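You operate a simulated robot arm through the tools that you are given. There is no shell and no other tool.

You run a simulated robot arm. Do the job below in one go: nothing can be reset, and whatever is moved stays where it is left.

## Task
Zero the counter, run a batch of 2, then halt.
Fine: batch dial on 2, start and feed at the white ledge; the other boards stay on the feed belts.

Only the result counts: the job must be done as asked and must still hold three seconds after the hand-in. Knocking over, shifting, dropping, spilling or breaking anything else fails it.

## Robot
A 7-joint arm with a two-finger parallel gripper, fixed in place. Base frame: the origin is at the foot of the arm, x ahead of it, y to its left, z up. Units: m, rad, N and s.
Its first joint turns from -2.897 to 2.897 rad. Payload 4.4 kg.
The TCP is the grasp point between the finger pads, 0.023 m short of the fingertips. In the tool frame z runs along the fingers and y along their closing line. Largest opening 0.094 m; finger width 0.038, thickness 0.01; the body of the gripper, 0.054 by 0.096 m, starts 0.039 m behind the TCP.
Orientation is that of the tool frame in the base frame, as a unit quaternion [x, y, z, w]. With the fingers straight down and closing along the base's y, the tool's x points along the base's -x, its y along +y and its z along -z.

## Interface
- The arm moves only by the tool nudge_tool. Its argument "moves" is a list of rows, each a list of 3 entries, a list of its own where there are three numbers: the turn, a rotation vector about the base's x, y, z in rad, then the shift along the base's x, y, z in m, then the opening, from 0 (shut) to 1 (fully open). In form: [[[wx, wy, wz], [dx, dy, dz], hand], ...]. A call has 1 to 20 rows; each row shifts and turns the commanded pose from where the row before left it. A row lasts 0.2 s, in which the tool goes at most 0.05 m and 0.15 rad; a call with a longer step from one row to the next is refused whole, and so is a gripper value outside its range. A pose out of reach is approached as far as the arm can. The call stops where the force on the tool passes 40 N (or 10 N more than at its start, if that is more) or the arm is blocked; 0.2 s more then pass. The fingers move at their own pace (about 0.072 m/s each) and stop on an object; they squeeze with about 27 N. The grip force told is the motor's: it shows also when the fingers shut on nothing. Time passes only in rows, and 0.2 s behind the last, so rows that do not move let the fingers close. It gives the time, the measured TCP pose, the force on the tool (base axes), the opening and the grip force at its end, in the units of the frame above (readings bear some noise), with the torque about the TCP (base axes, N m) and any sound that the robot's microphone picked up.
- Cameras (640 x 400 px; columns grow to the right, rows downward): "scene" is fixed at [0.2221, -0.5037, 1.4247]; the picture's right is [0.84, -0.55, 0.00], its down [-0.22, -0.33, -0.92] and it looks along [0.50, 0.77, -0.40] (base axes); focal length 358 px, centre (320, 200). "wrist" rides on the gripper at [0.086, 0.016, -0.074] in the tool frame; the picture's right is [-0.18, 0.98, 0.00], its down [-0.58, -0.11, -0.81] and it looks along [-0.79, -0.15, 0.59] (tool axes); focal length 243 px, centre (320, 200). There is no depth. A picture from a camera that has moved, and an enlarged one, comes with that camera's place and axes in the base frame and with its lens. The place of the scene camera against the robot may be out by one fixed shift of up to 0.018 m in any direction.
- get_image(camera): a new picture of that camera. It takes no simulated time.
- close_up(camera, box): a new picture of the part [left, top, right, bottom] of that camera's present view, enlarged. It takes no simulated time.
- job_done(): hands the job in; it is judged then, once.

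Nothing tells you positions but the pictures and the camera data. Unless the task says otherwise, let go and move clear before handing in.

The tools are called after "Call:" as name(argument=value, ...) on one line, values as JSON. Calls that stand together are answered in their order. nudge_tool: Moves the arm, as the interface text tells. Its arguments: {"type":"object","properties":{"moves":{"type":"array","items":{"type":"array"}}},"required":["moves"]} The other tools are called the same way: get_image (camera) takes a picture; close_up (camera, box) takes an enlarged picture of a part of a camera's view; job_done () hands the job in.

At the start:

```text
time_s: 0.0
tcp_pos: [0.6649, 0.4606, 1.1697]
ee_rot: [0.0, 1.0, 0.0, 0.001]
force: [0.1, 0.2, -0.2]
torque: [0.03, 0.02, 0.01]
grip_width: 0.0939
gripper_force: 0.2
```

scene: 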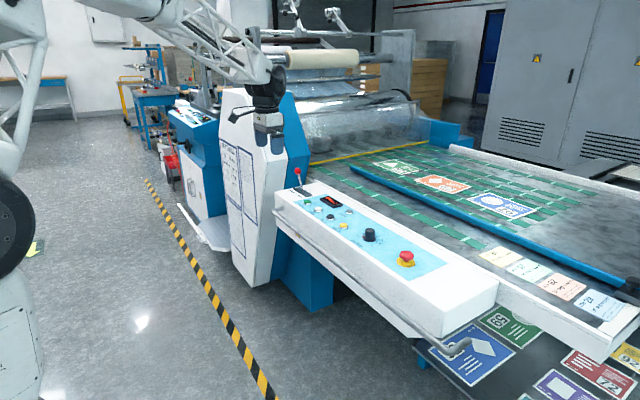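
wrist: 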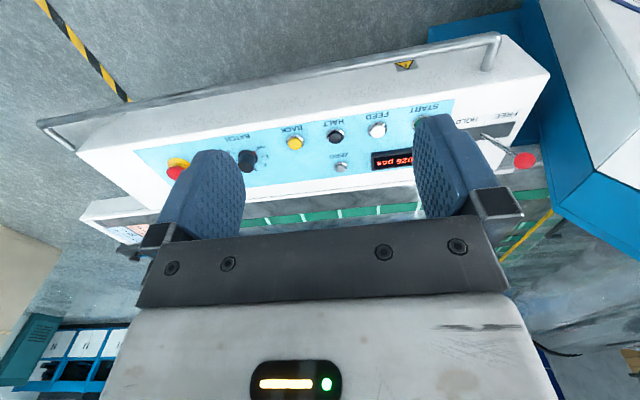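

I see a laminating machine with a control console (START, FEED, HALT, BACK, ZERO, BATCH dial, red e-stop, HOLD/FREE lever). I'll look closer before moving.

Call:
close_up(camera="scene", box=[270, 160, 450, 280])

Call:
close_up(camera="wrist", box=[140, 80, 300, 180])

Call:
close_up(camera="wrist", box=[270, 80, 430, 180])

Call:
close_up(camera="scene", box=[460, 230, 640, 340])

Call:
close_up(camera="scene", box=[340, 140, 580, 290])

Call:
close_up(camera="scene", box=[220, 100, 340, 220])

Call:
close_up(camera="scene", box=[400, 290, 640, 400])

```text
3.33 times, centred on (360, 220) of scene
camera zoom: at [0.2221, -0.5037, 1.4247], right [0.84, -0.55, 0.0], down [-0.22, -0.33, -0.92], along [0.5, 0.77, -0.4], focal length 1194 px, centre (187, 133)
```

zoom: 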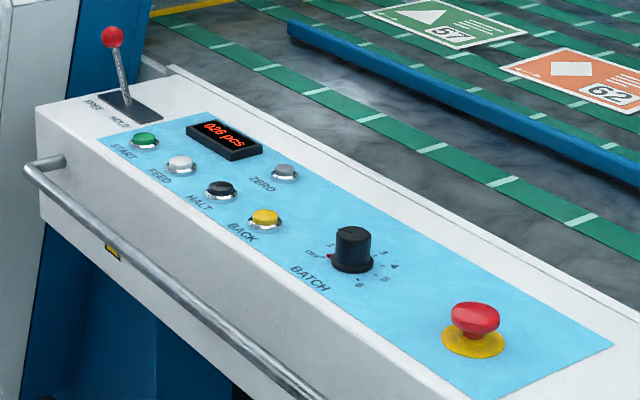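

```text
4.00 times, centred on (220, 130) of wrist
camera zoom: at [0.5781, 0.4769, 1.2438], right [0.18, 0.98, 0.0], down [0.58, -0.11, 0.81], along [0.79, -0.15, -0.59], focal length 970 px, centre (720, 480)
```

zoom: 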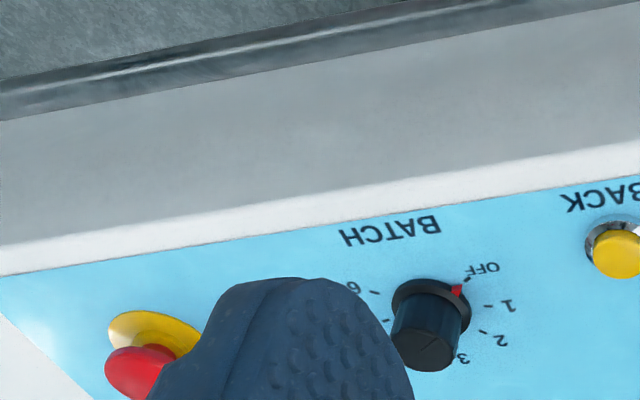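

```text
4.00 times, centred on (350, 130) of wrist
camera zoom: at [0.5781, 0.4769, 1.2438], right [0.18, 0.98, 0.0], down [0.58, -0.11, 0.81], along [0.79, -0.15, -0.59], focal length 970 px, centre (200, 480)
```

zoom: 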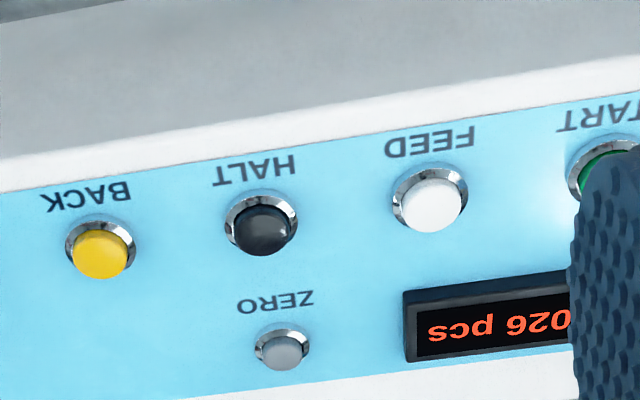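

```text
3.56 times, centred on (550, 285) of scene
camera zoom: at [0.2221, -0.5037, 1.4247], right [0.84, -0.55, 0.0], down [-0.22, -0.33, -0.92], along [0.5, 0.77, -0.4], focal length 1274 px, centre (-498, -102)
```

zoom: 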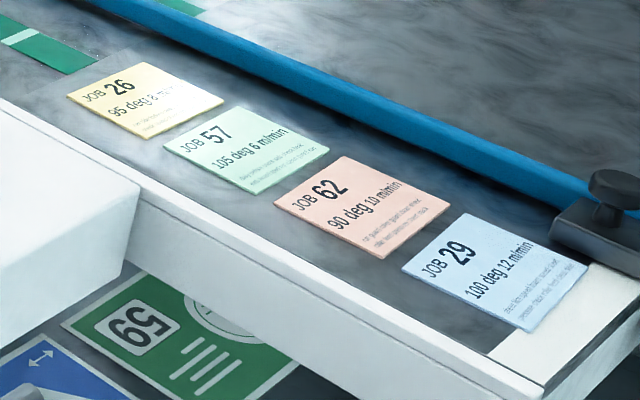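

```text
2.67 times, centred on (460, 215) of scene
camera zoom: at [0.2221, -0.5037, 1.4247], right [0.84, -0.55, 0.0], down [-0.22, -0.33, -0.92], along [0.5, 0.77, -0.4], focal length 955 px, centre (-53, 160)
```

zoom: 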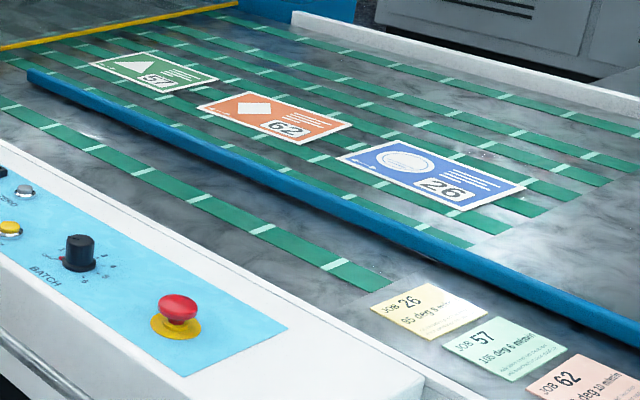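

```text
3.33 times, centred on (280, 160) of scene
camera zoom: at [0.2221, -0.5037, 1.4247], right [0.84, -0.55, 0.0], down [-0.22, -0.33, -0.92], along [0.5, 0.77, -0.4], focal length 1194 px, centre (453, 333)
```

zoom: 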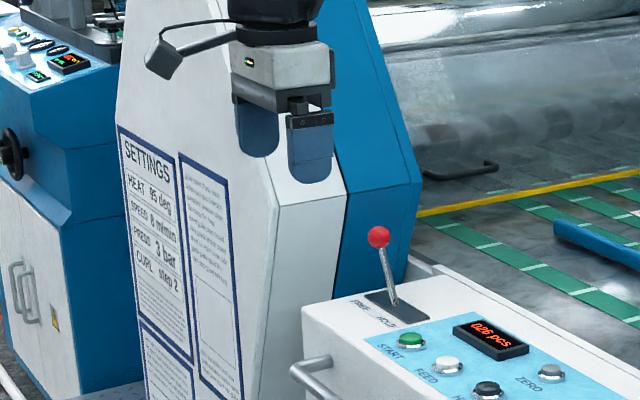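

```text
2.67 times, centred on (520, 345) of scene
camera zoom: at [0.2221, -0.5037, 1.4247], right [0.84, -0.55, 0.0], down [-0.22, -0.33, -0.92], along [0.5, 0.77, -0.4], focal length 955 px, centre (-213, -187)
```

zoom: 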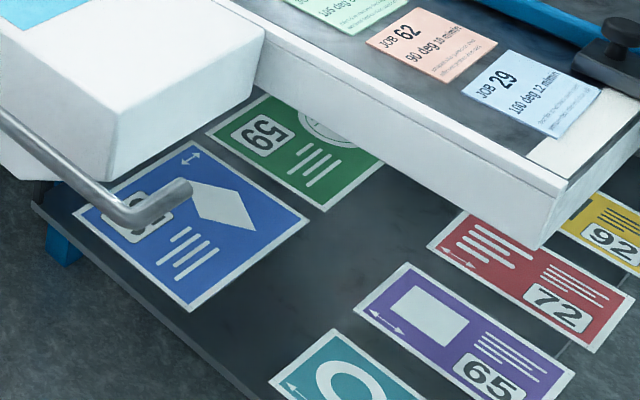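

The console shows START, FEED, HALT, BACK, ZERO, display 026 pcs, batch dial near OFF, and a FREE/HOLD lever. I'll read the posted text and lever more closely.

Call:
close_up(camera="scene", box=[218, 135, 268, 185])

Call:
close_up(camera="scene", box=[218, 175, 268, 245])

Call:
close_up(camera="scene", box=[285, 160, 325, 200])

Call:
close_up(camera="scene", box=[350, 220, 390, 250])

Call:
close_up(camera="wrist", box=[440, 90, 560, 180])

Call:
close_up(camera="scene", box=[150, 70, 260, 150])

```text
8.00 times, centred on (243, 160) of scene
camera zoom: at [0.2221, -0.5037, 1.4247], right [0.84, -0.55, 0.0], down [-0.22, -0.33, -0.92], along [0.5, 0.77, -0.4], focal length 2866 px, centre (936, 520)
```

zoom: 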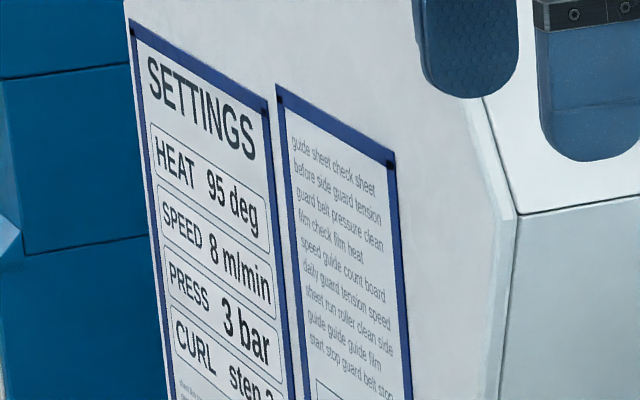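

```text
5.71 times, centred on (243, 210) of scene
camera zoom: at [0.2221, -0.5037, 1.4247], right [0.84, -0.55, 0.0], down [-0.22, -0.33, -0.92], along [0.5, 0.77, -0.4], focal length 2047 px, centre (760, 143)
```

zoom: 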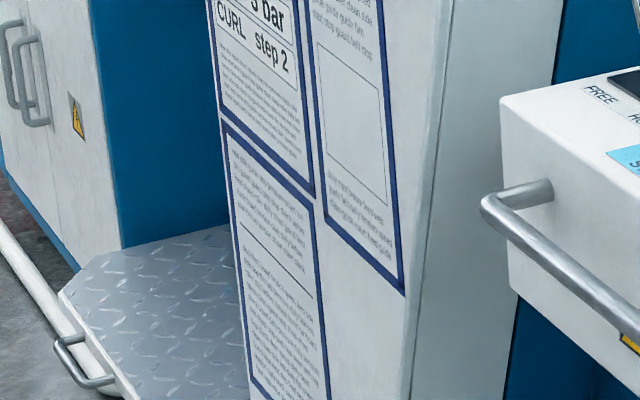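

```text
10.00 times, centred on (305, 180) of scene
camera zoom: at [0.2221, -0.5037, 1.4247], right [0.84, -0.55, 0.0], down [-0.22, -0.33, -0.92], along [0.5, 0.77, -0.4], focal length 3582 px, centre (470, 400)
```

zoom: 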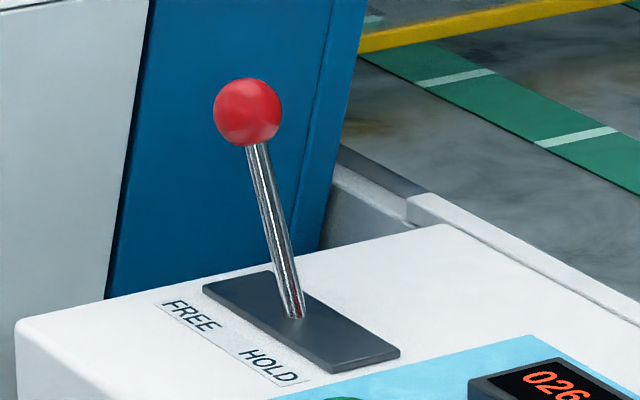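

```text
13.33 times, centred on (370, 235) of scene
camera zoom: at [0.2221, -0.5037, 1.4247], right [0.84, -0.55, 0.0], down [-0.22, -0.33, -0.92], along [0.5, 0.77, -0.4], focal length 4776 px, centre (-347, -267)
```

zoom: 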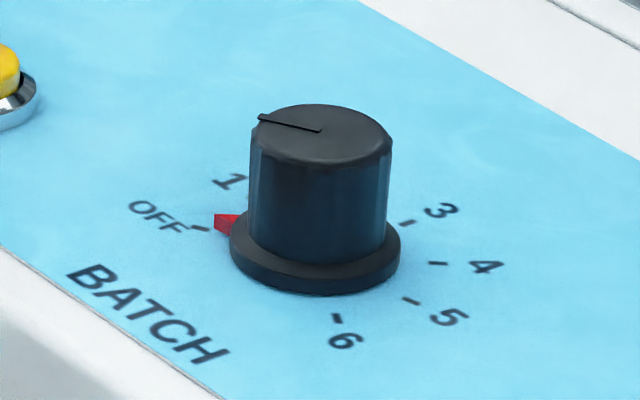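

```text
4.44 times, centred on (500, 135) of wrist
camera zoom: at [0.5781, 0.4769, 1.2438], right [0.18, 0.98, 0.0], down [0.58, -0.11, 0.81], along [0.79, -0.15, -0.59], focal length 1078 px, centre (-480, 489)
```

zoom: 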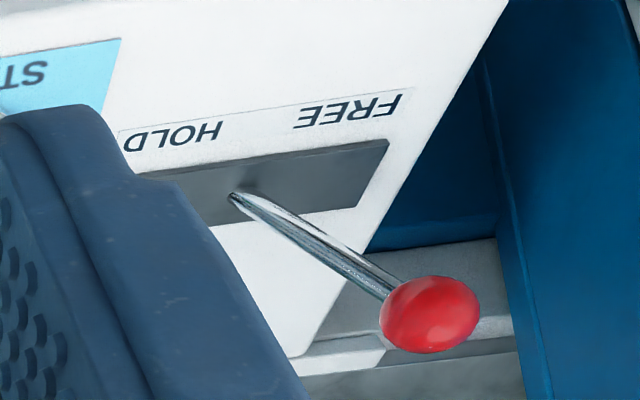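

```text
5.00 times, centred on (205, 110) of scene
camera zoom: at [0.2221, -0.5037, 1.4247], right [0.84, -0.55, 0.0], down [-0.22, -0.33, -0.92], along [0.5, 0.77, -0.4], focal length 1791 px, centre (895, 650)
```

zoom: 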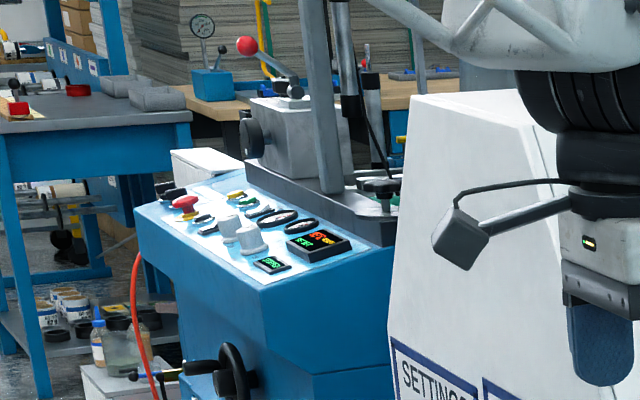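

Lever sits on FREE, which suits feeding, so I leave it alone. By triangulation the dial top is near (0.91, 0.26, 0.885) and FEED near (0.885, 0.53, 0.868). I'll move the arm toward the dial for a better wrist view.

Call:
nudge_tool(moves=[[[0, 0, 0], [0.0, -0.035, -0.02], 1], [[0, 0, 0], [0.0, -0.035, -0.02], 1], [[0, 0, 0], [0.0, -0.035, -0.02], 1], [[0, 0, 0], [0.0, -0.035, -0.02], 1], [[0, 0, 0], [0.0, -0.035, -0.02], 1], [[0, 0, 0], [0, -0.03, 0], 1], [[0, 0, 0], [0, 0, 0], 1]])

Call:
get_image(camera="wrist")

Call:
get_image(camera="scene")

```text
time_s: 1.6
tcp_pos: [0.6623, 0.2542, 1.0677]
ee_rot: [0.001, 1.0, 0.0, 0.0]
force: [-0.1, 0.9, 0.3]
torque: [-0.03, 0.03, 0.0]
grip_width: 0.094
gripper_force: 0.0
```

```text
taken
camera wrist: at [0.576, 0.2706, 1.1417], right [0.19, 0.98, 0.0], down [0.58, -0.11, 0.81], along [0.79, -0.15, -0.59], focal length 243 px, centre (320, 200)
```

wrist: 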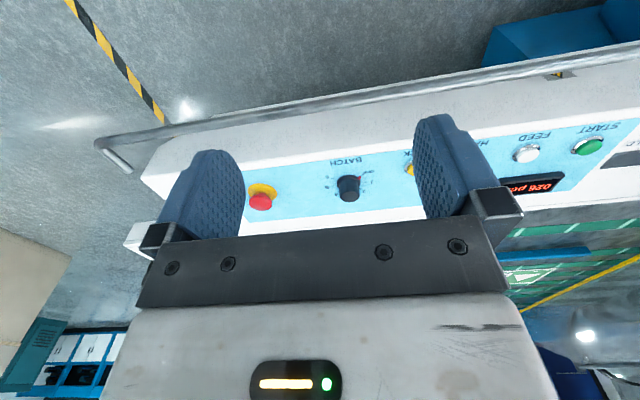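

```text
taken
```

scene: 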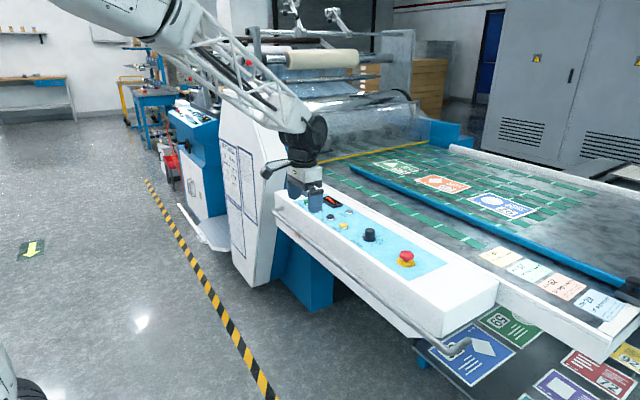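

The dial is now clear between the fingers. I'll zoom to read its marks.

Call:
close_up(camera="wrist", box=[310, 150, 390, 210])

Call:
close_up(camera="wrist", box=[480, 110, 640, 210])

Call:
close_up(camera="wrist", box=[230, 160, 310, 220])

```text
6.67 times, centred on (350, 180) of wrist
camera zoom: at [0.576, 0.2706, 1.1417], right [0.19, 0.98, 0.0], down [0.58, -0.11, 0.81], along [0.79, -0.15, -0.59], focal length 1618 px, centre (120, 333)
```

zoom: 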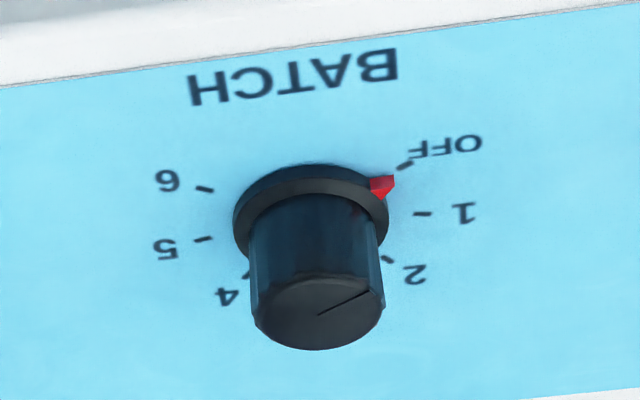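

```text
4.00 times, centred on (560, 160) of wrist
camera zoom: at [0.576, 0.2706, 1.1417], right [0.19, 0.98, 0.0], down [0.58, -0.11, 0.81], along [0.79, -0.15, -0.59], focal length 970 px, centre (-640, 360)
```

zoom: 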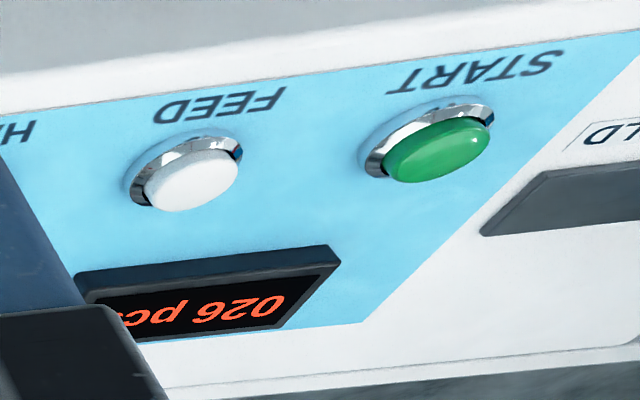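

```text
6.67 times, centred on (270, 190) of wrist
camera zoom: at [0.576, 0.2706, 1.1417], right [0.19, 0.98, 0.0], down [0.58, -0.11, 0.81], along [0.79, -0.15, -0.59], focal length 1618 px, centre (653, 267)
```

zoom: 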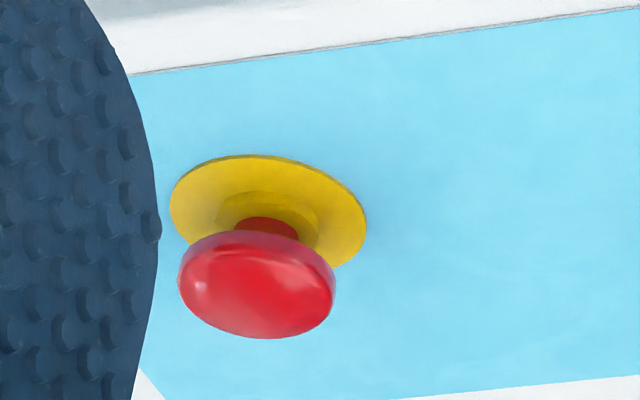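

Two wrist views give the dial axis at about (0.905, 0.2595), its top at z 0.899 and the panel at z 0.867. The marks are 40° apart, so OFF to 2 is an 80° clockwise turn seen from above. I'll go above the dial with a +0.7 rad pre-turn.

Call:
nudge_tool(moves=[[[0, 0, 0.14], [0.04, 0.001, -0.01], 0.8], [[0, 0, 0.14], [0.04, 0.001, -0.01], 0.8], [[0, 0, 0.14], [0.04, 0.001, -0.01], 0.8], [[0, 0, 0.14], [0.04, 0.001, -0.01], 0.8], [[0, 0, 0.14], [0.04, 0.001, -0.01], 0.8], [[0, 0, 0], [0.0427, 0.0003, -0.01], 0.8], [[0, 0, 0], [0, 0, 0], 0.8]])

Call:
get_image(camera="wrist")

Call:
close_up(camera="scene", box=[280, 160, 440, 280])

```text
time_s: 3.2
tcp_pos: [0.9077, 0.2613, 1.008]
ee_rot: [-0.343, 0.939, 0.0, 0.001]
force: [-1.1, -0.3, 0.1]
torque: [0.0, -0.01, -0.04]
grip_width: 0.0749
gripper_force: 0.0
```

```text
taken
camera wrist: at [0.8308, 0.2182, 1.0827], right [-0.49, 0.87, 0.0], down [0.51, 0.29, 0.81], along [0.7, 0.4, -0.59], focal length 243 px, centre (320, 200)
```

wrist: 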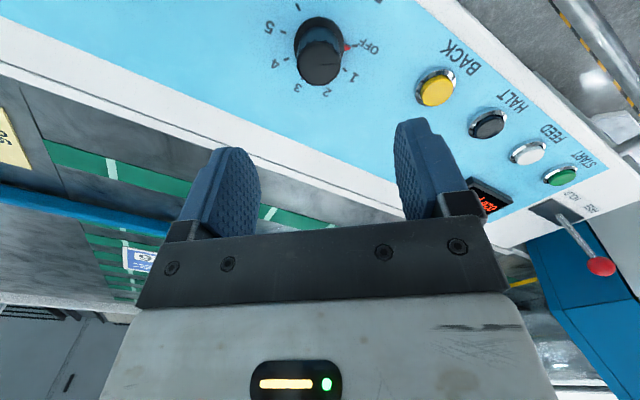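

```text
3.33 times, centred on (360, 220) of scene
camera zoom: at [0.2221, -0.5037, 1.4247], right [0.84, -0.55, 0.0], down [-0.22, -0.33, -0.92], along [0.5, 0.77, -0.4], focal length 1194 px, centre (187, 133)
```

zoom: 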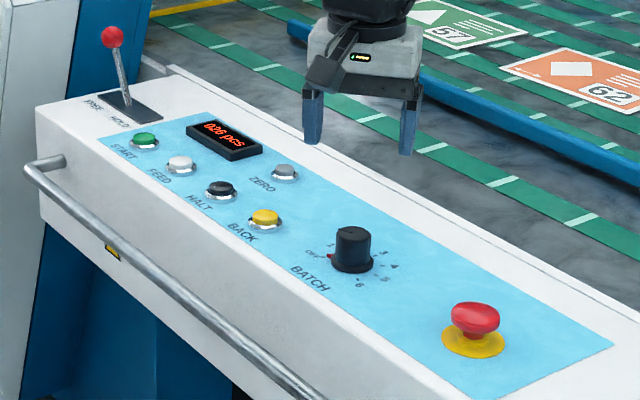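

The predicted and seen dial positions agree, so I'm directly above it. I'll descend to z ≈ 0.900 and look before closing.

Call:
nudge_tool(moves=[[[0, 0, 0], [-0.0026, -0.0015, -0.03], 0.8], [[0, 0, 0], [0, 0, -0.03], 0.8], [[0, 0, 0], [0, 0, -0.025], 0.8], [[0, 0, 0], [0, 0, -0.015], 0.8], [[0, 0, 0], [0, 0, -0.007], 0.8], [[0, 0, 0], [0, 0, 0], 0.8]])

Call:
close_up(camera="scene", box=[320, 190, 440, 270])

Call:
get_image(camera="wrist")

```text
time_s: 4.6
tcp_pos: [0.9036, 0.2598, 0.9039]
ee_rot: [-0.343, 0.939, 0.0, 0.0]
force: [-0.5, 0.0, 0.3]
torque: [-0.04, -0.01, -0.02]
grip_width: 0.0751
gripper_force: 0.0
```

```text
5.00 times, centred on (380, 230) of scene
camera zoom: at [0.2221, -0.5037, 1.4247], right [0.84, -0.55, 0.0], down [-0.22, -0.33, -0.92], along [0.5, 0.77, -0.4], focal length 1791 px, centre (20, 50)
```

zoom: 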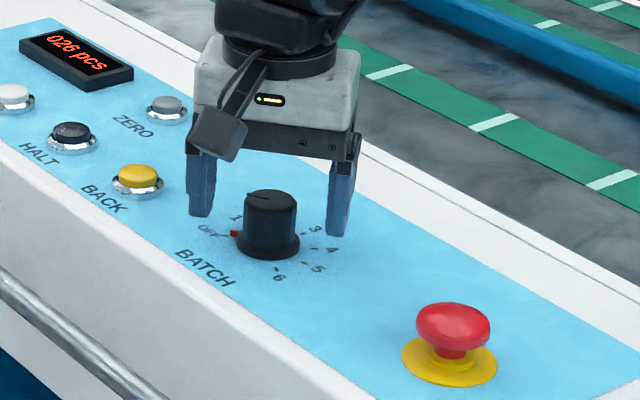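

```text
taken
camera wrist: at [0.8287, 0.2167, 0.9785], right [-0.49, 0.87, 0.0], down [0.51, 0.29, 0.81], along [0.7, 0.4, -0.59], focal length 243 px, centre (320, 200)
```

wrist: 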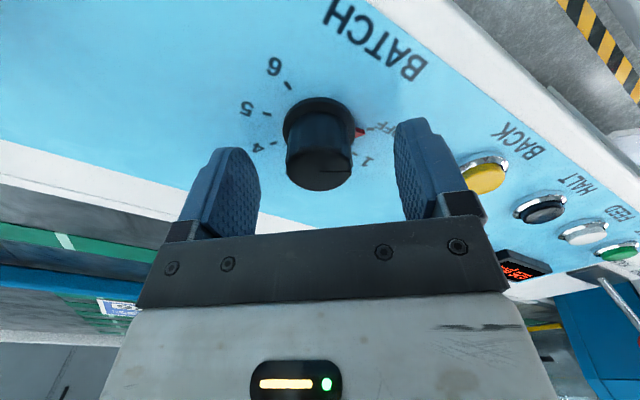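

The knob is centred between the fingers. I'll go 3 mm lower and close on it.

Call:
nudge_tool(moves=[[[0, 0, 0], [0.001, 0, -0.003], 0.8], [[0, 0, 0], [0, 0, 0], 0.3], [[0, 0, 0], [0, 0, 0], 0.1], [[0, 0, 0], [0, 0, 0], 0.0], [[0, 0, 0], [0, 0, 0], 0.0]])

Call:
close_up(camera="wrist", box=[220, 40, 460, 220])

```text
time_s: 5.8
tcp_pos: [0.9062, 0.2602, 0.9009]
ee_rot: [-0.343, 0.939, 0.0, -0.001]
force: [-8.2, 5.9, 1.8]
torque: [0.17, 0.25, -0.02]
grip_width: 0.0323
gripper_force: 44.8
```

```text
2.22 times, centred on (340, 130) of wrist
camera zoom: at [0.8296, 0.2165, 0.9753], right [-0.49, 0.87, 0.0], down [0.52, 0.29, 0.81], along [0.7, 0.4, -0.59], focal length 539 px, centre (276, 356)
```

zoom: 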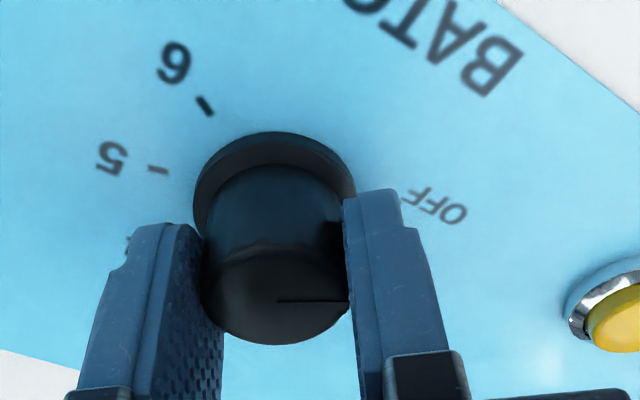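

Gripped at 32 mm width. I'll turn clockwise in small steps.

Call:
nudge_tool(moves=[[[0, 0, -0.1], [-0.0006, 0.0006, 0], 0], [[0, 0, -0.1], [0, 0, 0], 0], [[0, 0, -0.1], [0, 0, 0], 0], [[0, 0, -0.1], [0, 0, 0], 0], [[0, 0, -0.1], [0, 0, 0], 0], [[0, 0, -0.1], [0, 0, 0], 0], [[0, 0, -0.1], [0, 0, 0], 0], [[0, 0, 0], [0, 0, 0], 0]])

Call:
close_up(camera="wrist", box=[220, 40, 460, 220])

Call:
close_up(camera="scene", box=[340, 210, 400, 250])

```text
time_s: 7.7
tcp_pos: [0.9054, 0.2593, 0.9007]
ee_rot: [0.002, 1.0, -0.001, 0.001]
force: [0.0, -4.7, -0.2]
torque: [-0.28, -0.02, 0.0]
grip_width: 0.0319
gripper_force: 45.6
stopped in row 8: the force on the tool passed its limit at 41 N (the readings are from after the stop); the commanded pose is now the measured one
```

```text
2.22 times, centred on (340, 130) of wrist
camera zoom: at [0.8196, 0.2761, 0.9751], right [0.19, 0.98, 0.0], down [0.58, -0.11, 0.81], along [0.79, -0.15, -0.59], focal length 539 px, centre (276, 356)
```

zoom: 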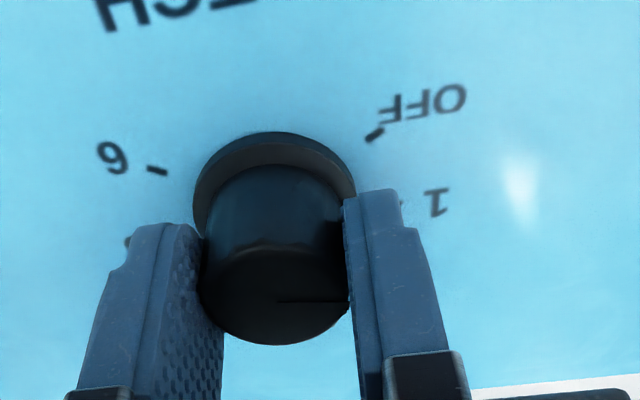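

```text
10.00 times, centred on (370, 230) of scene
camera zoom: at [0.2221, -0.5037, 1.4247], right [0.84, -0.55, 0.0], down [-0.22, -0.33, -0.92], along [0.5, 0.77, -0.4], focal length 3582 px, centre (-180, -100)
```

zoom: 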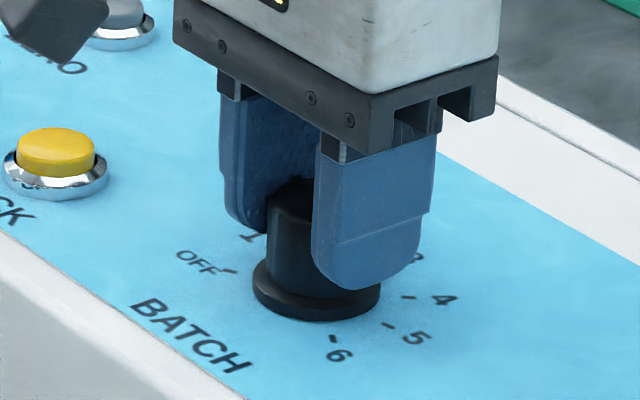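

The knob follows the gripper and its line now points at about 80°, which is "1". I'll continue another 40° in gentler steps.

Call:
nudge_tool(moves=[[[0, 0, -0.07], [0, 0, 0], 0], [[0, 0, -0.07], [0, 0, 0], 0], [[0, 0, -0.07], [0, 0, 0], 0], [[0, 0, -0.07], [0, 0, 0], 0], [[0, 0, -0.07], [0, 0, 0], 0], [[0, 0, -0.07], [0, 0, 0], 0], [[0, 0, -0.07], [0, 0, 0], 0], [[0, 0, -0.07], [0, 0, 0], 0], [[0, 0, -0.07], [0, 0, 0], 0], [[0, 0, -0.07], [0, 0, 0], 0], [[0, 0, 0], [0, 0, 0], 0]])

Call:
close_up(camera="wrist", box=[220, 40, 460, 220])

Call:
close_up(camera="scene", box=[340, 210, 400, 250])

```text
time_s: 10.1
tcp_pos: [0.9065, 0.2579, 0.9013]
ee_rot: [0.345, 0.939, 0.0, 0.001]
force: [-8.3, -34.5, 1.5]
torque: [-0.66, 0.46, 0.03]
grip_width: 0.0315
gripper_force: 45.1
```

```text
2.22 times, centred on (340, 130) of wrist
camera zoom: at [0.8506, 0.3278, 0.9752], right [0.78, 0.63, 0.0], down [0.37, -0.46, 0.81], along [0.51, -0.63, -0.59], focal length 539 px, centre (276, 356)
```

zoom: 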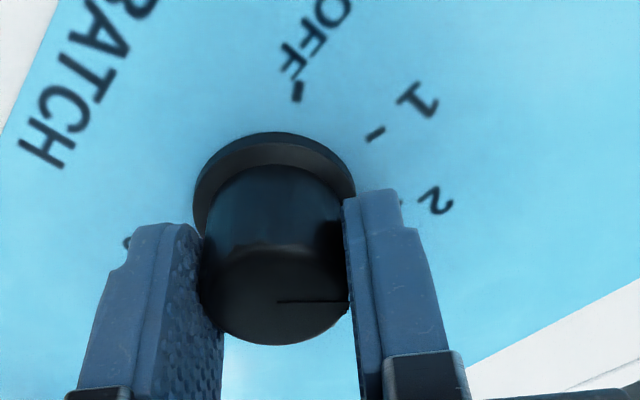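

```text
10.00 times, centred on (370, 230) of scene
camera zoom: at [0.2221, -0.5037, 1.4247], right [0.84, -0.55, 0.0], down [-0.22, -0.33, -0.92], along [0.5, 0.77, -0.4], focal length 3582 px, centre (-180, -100)
```

zoom: 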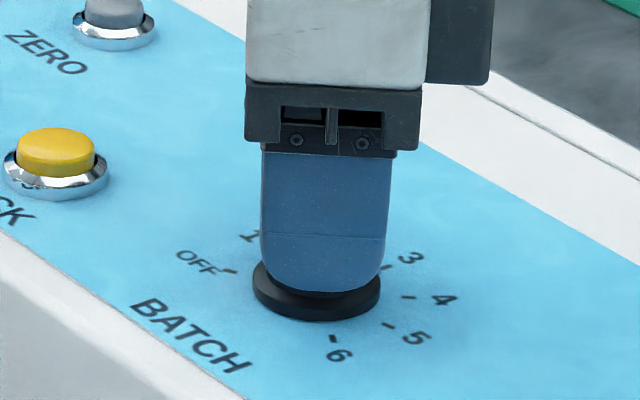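

Pointer should now be at "2". I'll shift slightly to relieve the side load, open, and rise clear to check.

Call:
nudge_tool(moves=[[[0, 0, 0], [-0.0005, -0.0012, 0], 0.3], [[0, 0, 0], [0, 0, 0], 0.6], [[0, 0, 0], [0, 0, 0], 0.8], [[0, 0, 0], [0, 0, 0.02], 0.8], [[0, 0, 0], [0, 0, 0.04], 0.8], [[0, 0, 0], [0, 0, 0.04], 0.8], [[0, 0, 0], [0, 0, 0], 0.8]])

Call:
close_up(camera="scene", box=[340, 210, 400, 250])

Call:
get_image(camera="wrist")

```text
time_s: 11.7
tcp_pos: [0.9058, 0.2573, 0.9999]
ee_rot: [0.344, 0.939, 0.0, 0.0]
force: [0.4, 0.2, -0.7]
torque: [-0.03, 0.01, 0.01]
grip_width: 0.0751
gripper_force: 0.1
```

```text
10.00 times, centred on (370, 230) of scene
camera zoom: at [0.2221, -0.5037, 1.4247], right [0.84, -0.55, 0.0], down [-0.22, -0.33, -0.92], along [0.5, 0.77, -0.4], focal length 3582 px, centre (-180, -100)
```

zoom: 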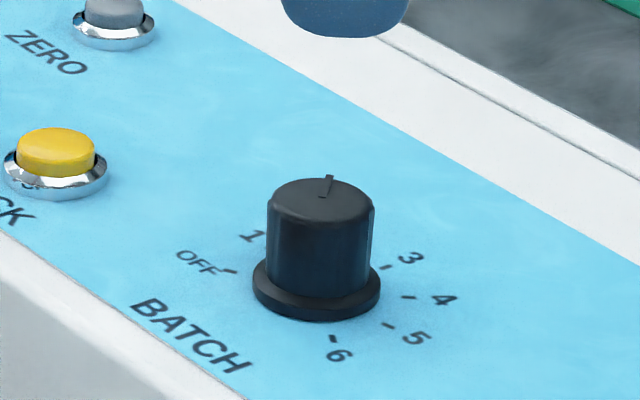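

```text
taken
camera wrist: at [0.8503, 0.3257, 1.0744], right [0.78, 0.63, 0.0], down [0.37, -0.46, 0.81], along [0.51, -0.63, -0.59], focal length 243 px, centre (320, 200)
```

wrist: 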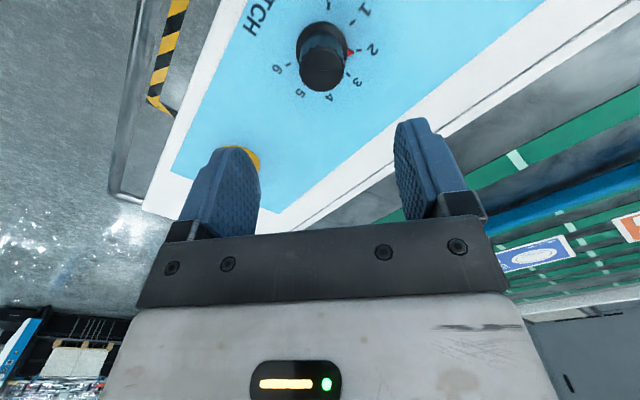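

Call:
close_up(camera="wrist", box=[280, 0, 400, 110])

Call:
close_up(camera="scene", box=[270, 160, 450, 280])

```text
3.64 times, centred on (340, 55) of wrist
camera zoom: at [0.8503, 0.3257, 1.0744], right [0.78, 0.63, 0.0], down [0.37, -0.46, 0.81], along [0.51, -0.63, -0.59], focal length 882 px, centre (247, 727)
```

zoom: 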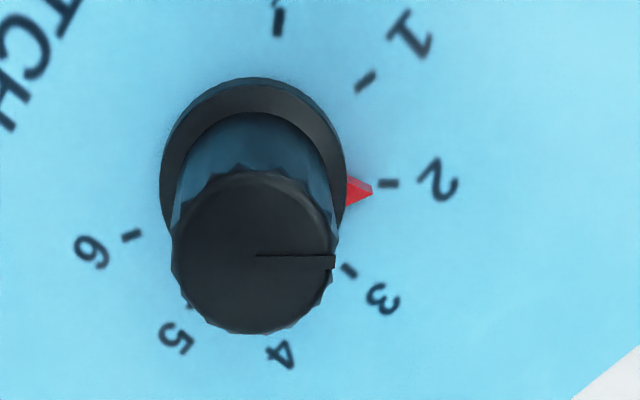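

```text
3.33 times, centred on (360, 220) of scene
camera zoom: at [0.2221, -0.5037, 1.4247], right [0.84, -0.55, 0.0], down [-0.22, -0.33, -0.92], along [0.5, 0.77, -0.4], focal length 1194 px, centre (187, 133)
```

zoom: 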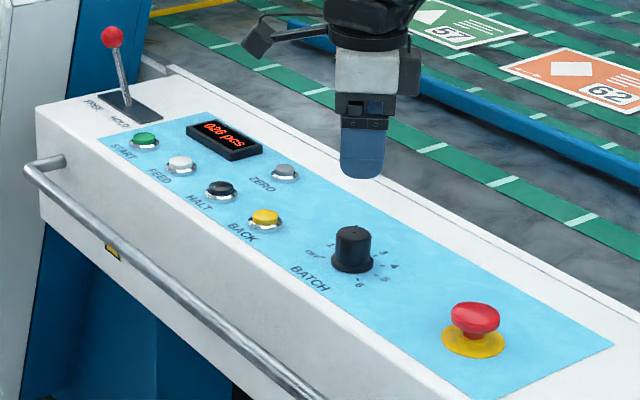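

The red pointer is on 2. Next I'll close the fingers, turn back to neutral and move toward ZERO (around (0.97, 0.45)), then refine its position with the wrist camera.

Call:
nudge_tool(moves=[[[0, 0, 0.14], [0, 0.038, 0], 0], [[0, 0, 0.14], [0, 0.038, 0], 0], [[0, 0, 0.14], [0, 0.038, 0], 0], [[0, 0, 0.14], [0, 0.038, 0], 0], [[0, 0, 0.14], [0, 0.04, 0], 0], [[0, 0, 0], [0, 0, 0], 0], [[0, 0, 0], [0, 0, 0], 0]])

Call:
get_image(camera="wrist")

Call:
close_up(camera="wrist", box=[240, 20, 460, 160])

```text
time_s: 13.3
tcp_pos: [0.9025, 0.4514, 1.0006]
ee_rot: [0.0, 1.0, 0.0, 0.001]
force: [0.6, -0.7, 0.2]
torque: [-0.04, -0.01, -0.04]
grip_width: 0.0003
gripper_force: 26.9
```

```text
taken
camera wrist: at [0.8173, 0.4683, 1.0751], right [0.19, 0.98, 0.0], down [0.58, -0.11, 0.81], along [0.79, -0.15, -0.59], focal length 243 px, centre (320, 200)
```

wrist: 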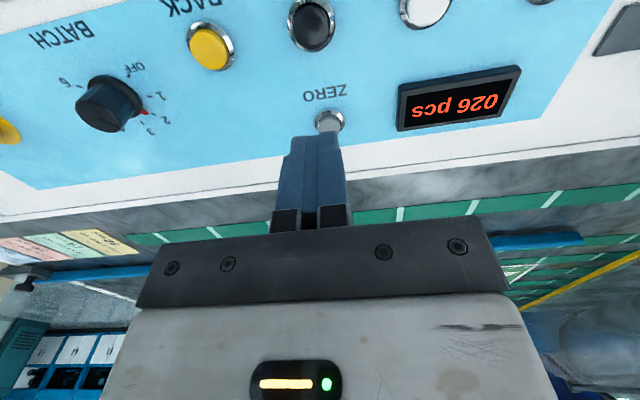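

```text
2.86 times, centred on (350, 90) of wrist
camera zoom: at [0.8173, 0.4683, 1.0751], right [0.19, 0.98, 0.0], down [0.58, -0.11, 0.81], along [0.79, -0.15, -0.59], focal length 693 px, centre (234, 514)
```

zoom: 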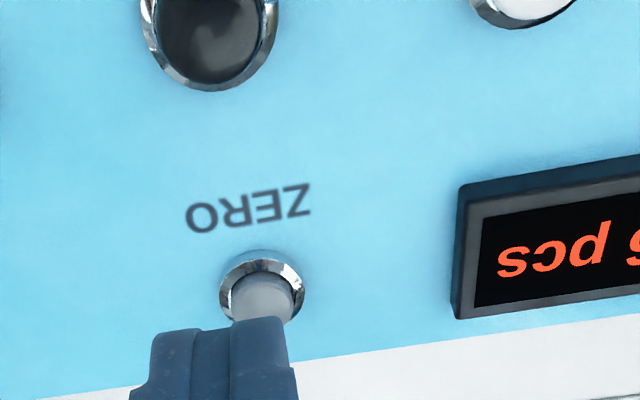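

ZERO cap works out at (0.964, 0.4505, 0.878) from two wrist views. I'll hover above it, checking reach.

Call:
nudge_tool(moves=[[[0, 0, 0], [0.03, 0, -0.02], 0], [[0, 0, 0], [0.031, -0.001, -0.025], 0], [[0, 0, 0], [0, 0, -0.025], 0], [[0, 0, 0], [0, 0, 0], 0]])

Call:
get_image(camera="wrist")

Call:
close_up(camera="scene", box=[290, 170, 390, 240])

```text
time_s: 14.3
tcp_pos: [0.9658, 0.451, 0.93]
ee_rot: [0.001, 1.0, 0.0, 0.001]
force: [0.1, 0.0, 0.2]
torque: [0.0, 0.03, 0.0]
grip_width: 0.0001
gripper_force: 27.7
```

```text
taken
camera wrist: at [0.8786, 0.4674, 1.0044], right [0.19, 0.98, 0.0], down [0.58, -0.11, 0.81], along [0.79, -0.15, -0.59], focal length 243 px, centre (320, 200)
```

wrist: 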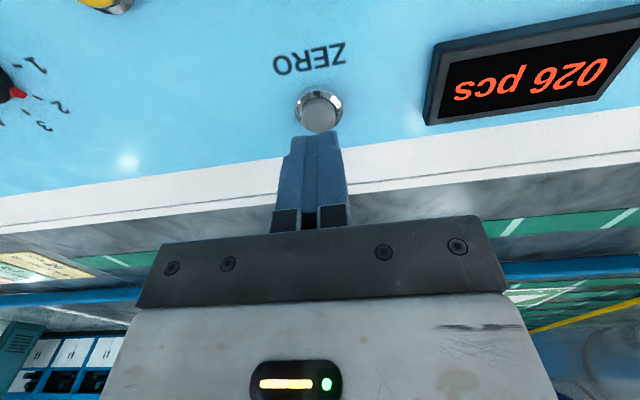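

```text
5.71 times, centred on (340, 205) of scene
camera zoom: at [0.2221, -0.5037, 1.4247], right [0.84, -0.55, 0.0], down [-0.22, -0.33, -0.92], along [0.5, 0.77, -0.4], focal length 2047 px, centre (206, 171)
```

zoom: 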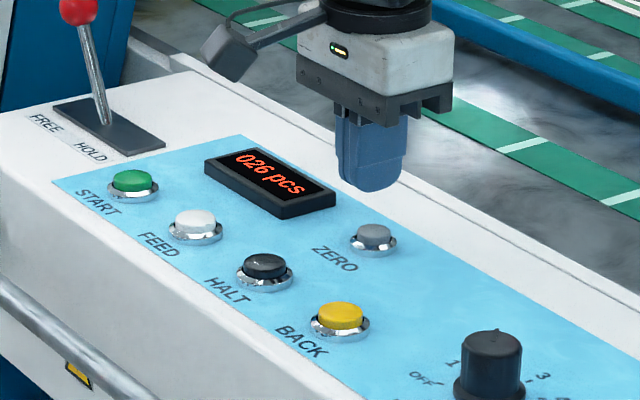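

Reach is fine and the finger tip is over ZERO. I'll press down slowly and come back up.

Call:
nudge_tool(moves=[[[0, 0, 0], [-0.002, 0.001, -0.015], 0], [[0, 0, 0], [0, 0, -0.01], 0], [[0, 0, 0], [0, 0, -0.003], 0], [[0, 0, 0], [0, 0, -0.002], 0], [[0, 0, 0], [0, 0, -0.002], 0], [[0, 0, 0], [0, 0, -0.002], 0], [[0, 0, 0], [0, 0, 0], 0]])

Call:
close_up(camera="scene", box=[290, 170, 390, 240])

```text
time_s: 15.9
tcp_pos: [0.9641, 0.4515, 0.8981]
ee_rot: [0.001, 1.0, -0.001, 0.001]
force: [0.2, 0.4, 2.2]
torque: [-0.02, -0.01, 0.0]
grip_width: 0.0
gripper_force: 27.5
heard: click
```

```text
5.71 times, centred on (340, 205) of scene
camera zoom: at [0.2221, -0.5037, 1.4247], right [0.84, -0.55, 0.0], down [-0.22, -0.33, -0.92], along [0.5, 0.77, -0.4], focal length 2047 px, centre (206, 171)
```

zoom: 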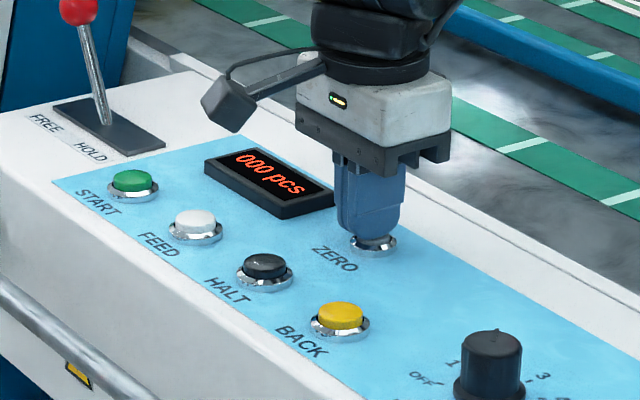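

Counter reads 000. Now I'll rise and go over START, at about (0.881, 0.607).

Call:
nudge_tool(moves=[[[0, 0, 0], [0, 0, 0.03], 0], [[0, 0, 0], [0, 0, 0.02], 0], [[0, 0, 0], [-0.021, 0.039, 0], 0], [[0, 0, 0], [-0.021, 0.039, 0], 0], [[0, 0, 0], [-0.021, 0.039, 0], 0], [[0, 0, 0], [-0.02, 0.0385, 0], 0], [[0, 0, 0], [0, 0, -0.015], 0], [[0, 0, 0], [0, 0, 0], 0]])

Call:
get_image(camera="wrist")

Call:
close_up(camera="scene", box=[280, 160, 400, 240])

```text
time_s: 17.7
tcp_pos: [0.8801, 0.6039, 0.9315]
ee_rot: [0.002, 1.0, -0.001, 0.001]
force: [0.5, -0.2, -0.6]
torque: [0.03, 0.02, 0.02]
grip_width: 0.0
gripper_force: 27.4
```

```text
taken
camera wrist: at [0.7937, 0.6198, 1.0065], right [0.19, 0.98, 0.0], down [0.58, -0.11, 0.81], along [0.79, -0.15, -0.59], focal length 243 px, centre (320, 200)
```

wrist: 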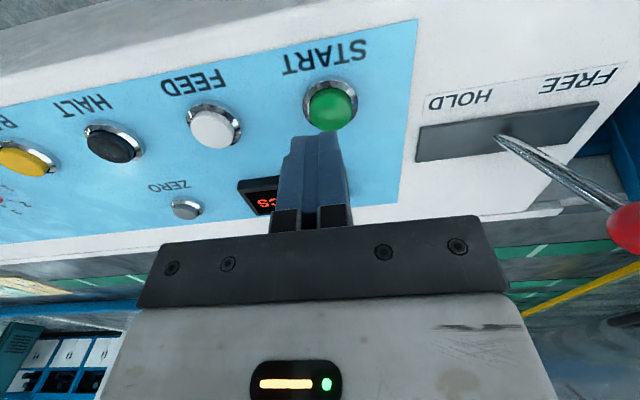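

```text
5.00 times, centred on (340, 200) of scene
camera zoom: at [0.2221, -0.5037, 1.4247], right [0.84, -0.55, 0.0], down [-0.22, -0.33, -0.92], along [0.5, 0.77, -0.4], focal length 1791 px, centre (220, 200)
```

zoom: 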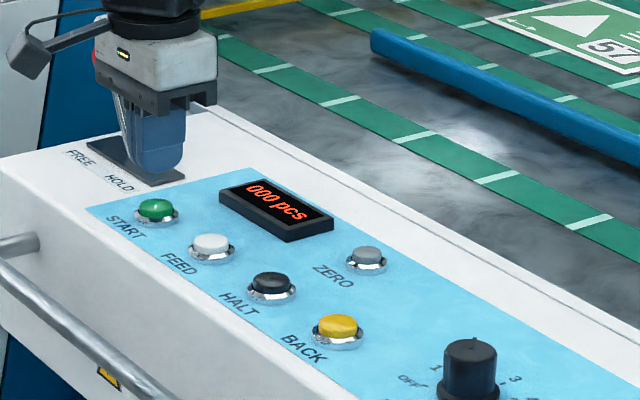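

Start cap sits about 6 mm to the left (+y) of the tip, so I'll correct and press.

Call:
nudge_tool(moves=[[[0, 0, 0], [-0.003, 0.005, -0.012], 0], [[0, 0, 0], [0, 0, -0.012], 0], [[0, 0, 0], [0, 0, -0.004], 0], [[0, 0, 0], [0, 0, -0.002], 0], [[0, 0, 0], [0, 0, -0.002], 0], [[0, 0, 0], [0, 0, -0.002], 0], [[0, 0, 0], [0, 0, 0], 0]])

Call:
close_up(camera="scene", box=[280, 160, 400, 240])

Call:
get_image(camera="scene")

```text
time_s: 19.3
tcp_pos: [0.8783, 0.6108, 0.8967]
ee_rot: [0.001, 1.0, 0.0, 0.001]
force: [-1.0, -0.4, 2.0]
torque: [-0.02, 0.0, 0.03]
grip_width: 0.0
gripper_force: 27.0
heard: click
```

```text
5.00 times, centred on (340, 200) of scene
camera zoom: at [0.2221, -0.5037, 1.4247], right [0.84, -0.55, 0.0], down [-0.22, -0.33, -0.92], along [0.5, 0.77, -0.4], focal length 1791 px, centre (220, 200)
```

zoom: 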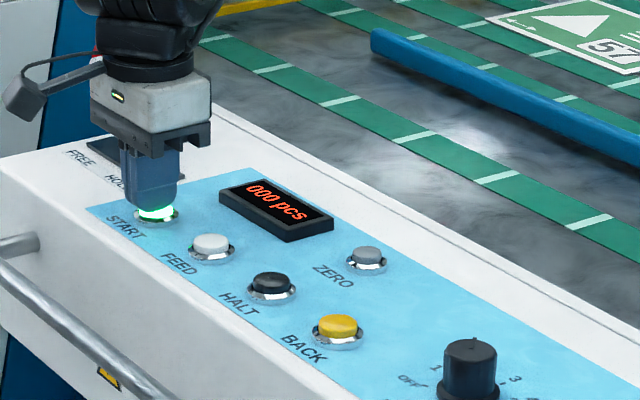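

```text
taken
```

scene: 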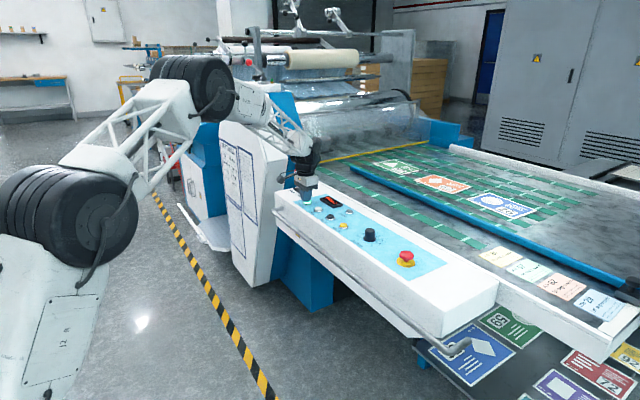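

START is lit. Now FEED, 79 mm to the right, lifting first and then hovering to check.

Call:
nudge_tool(moves=[[[0, 0, 0], [0, 0, 0.03], 0], [[0, 0, 0], [0, -0.04, 0.0], 0], [[0, 0, 0], [0.0005, -0.039, 0], 0], [[0, 0, 0], [0, 0, 0], 0]])

Call:
get_image(camera="wrist")

Call:
close_up(camera="scene", box=[280, 160, 400, 240])

Call:
close_up(camera="scene", box=[340, 140, 580, 290])

```text
time_s: 20.3
tcp_pos: [0.8767, 0.5314, 0.9293]
ee_rot: [0.002, 1.0, -0.001, 0.001]
force: [-0.2, 0.5, -0.1]
torque: [-0.04, 0.0, -0.01]
grip_width: 0.0
gripper_force: 27.5
```

```text
taken
camera wrist: at [0.7901, 0.5481, 1.0035], right [0.19, 0.98, 0.0], down [0.58, -0.11, 0.81], along [0.79, -0.15, -0.59], focal length 243 px, centre (320, 200)
```

wrist: 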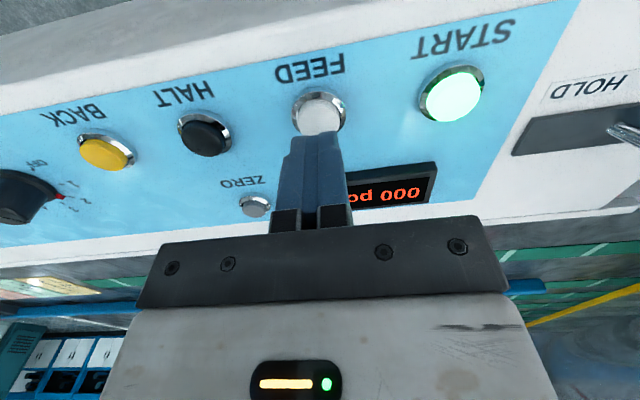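

```text
5.00 times, centred on (340, 200) of scene
camera zoom: at [0.2221, -0.5037, 1.4247], right [0.84, -0.55, 0.0], down [-0.22, -0.33, -0.92], along [0.5, 0.77, -0.4], focal length 1791 px, centre (220, 200)
```

zoom: 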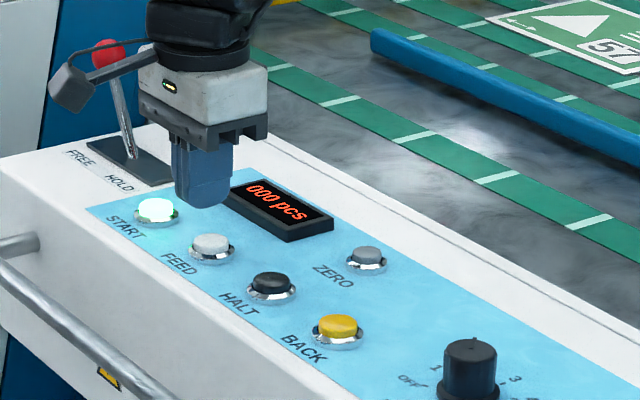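

```text
2.67 times, centred on (460, 215) of scene
camera zoom: at [0.2221, -0.5037, 1.4247], right [0.84, -0.55, 0.0], down [-0.22, -0.33, -0.92], along [0.5, 0.77, -0.4], focal length 955 px, centre (-53, 160)
```

zoom: 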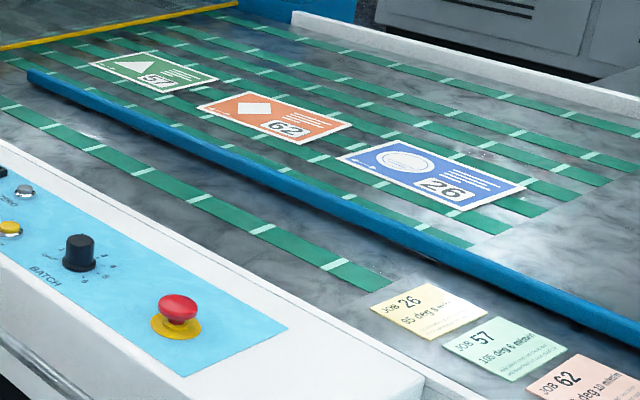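

The tip is right over FEED. I'll press and release once, then watch the counter and belts.

Call:
nudge_tool(moves=[[[0, 0, 0], [0, 0, -0.012], 0], [[0, 0, 0], [0, 0, -0.012], 0], [[0, 0, 0], [0, 0, -0.004], 0], [[0, 0, 0], [0, 0, -0.002], 0], [[0, 0, 0], [0, 0, -0.002], 0], [[0, 0, 0], [0, 0, -0.001], 0], [[0, 0, 0], [0, 0, 0.01], 0]])

Call:
get_image(camera="scene")

Call:
close_up(camera="scene", box=[280, 160, 400, 240])

```text
time_s: 21.9
tcp_pos: [0.8767, 0.5338, 0.9043]
ee_rot: [0.002, 1.0, 0.0, 0.002]
force: [-0.3, -0.2, -0.4]
torque: [-0.01, 0.01, -0.03]
grip_width: 0.0
gripper_force: 27.2
heard: click
```

```text
taken
```

scene: 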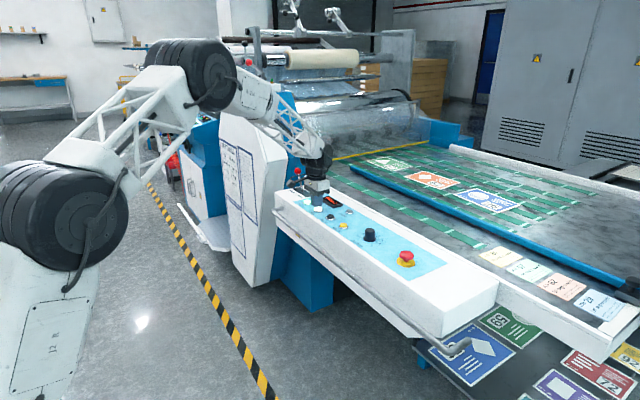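

```text
5.00 times, centred on (340, 200) of scene
camera zoom: at [0.2221, -0.5037, 1.4247], right [0.84, -0.55, 0.0], down [-0.22, -0.33, -0.92], along [0.5, 0.77, -0.4], focal length 1791 px, centre (220, 200)
```

zoom: 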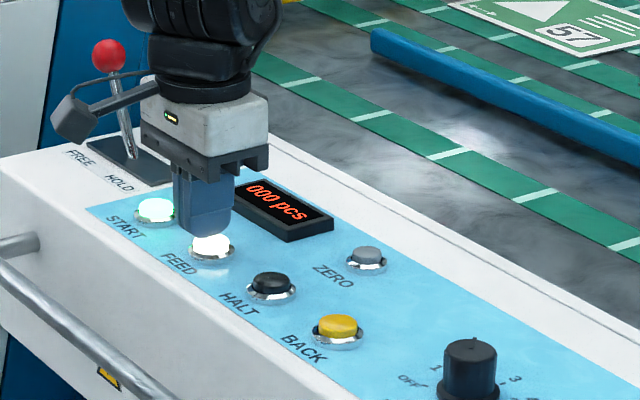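

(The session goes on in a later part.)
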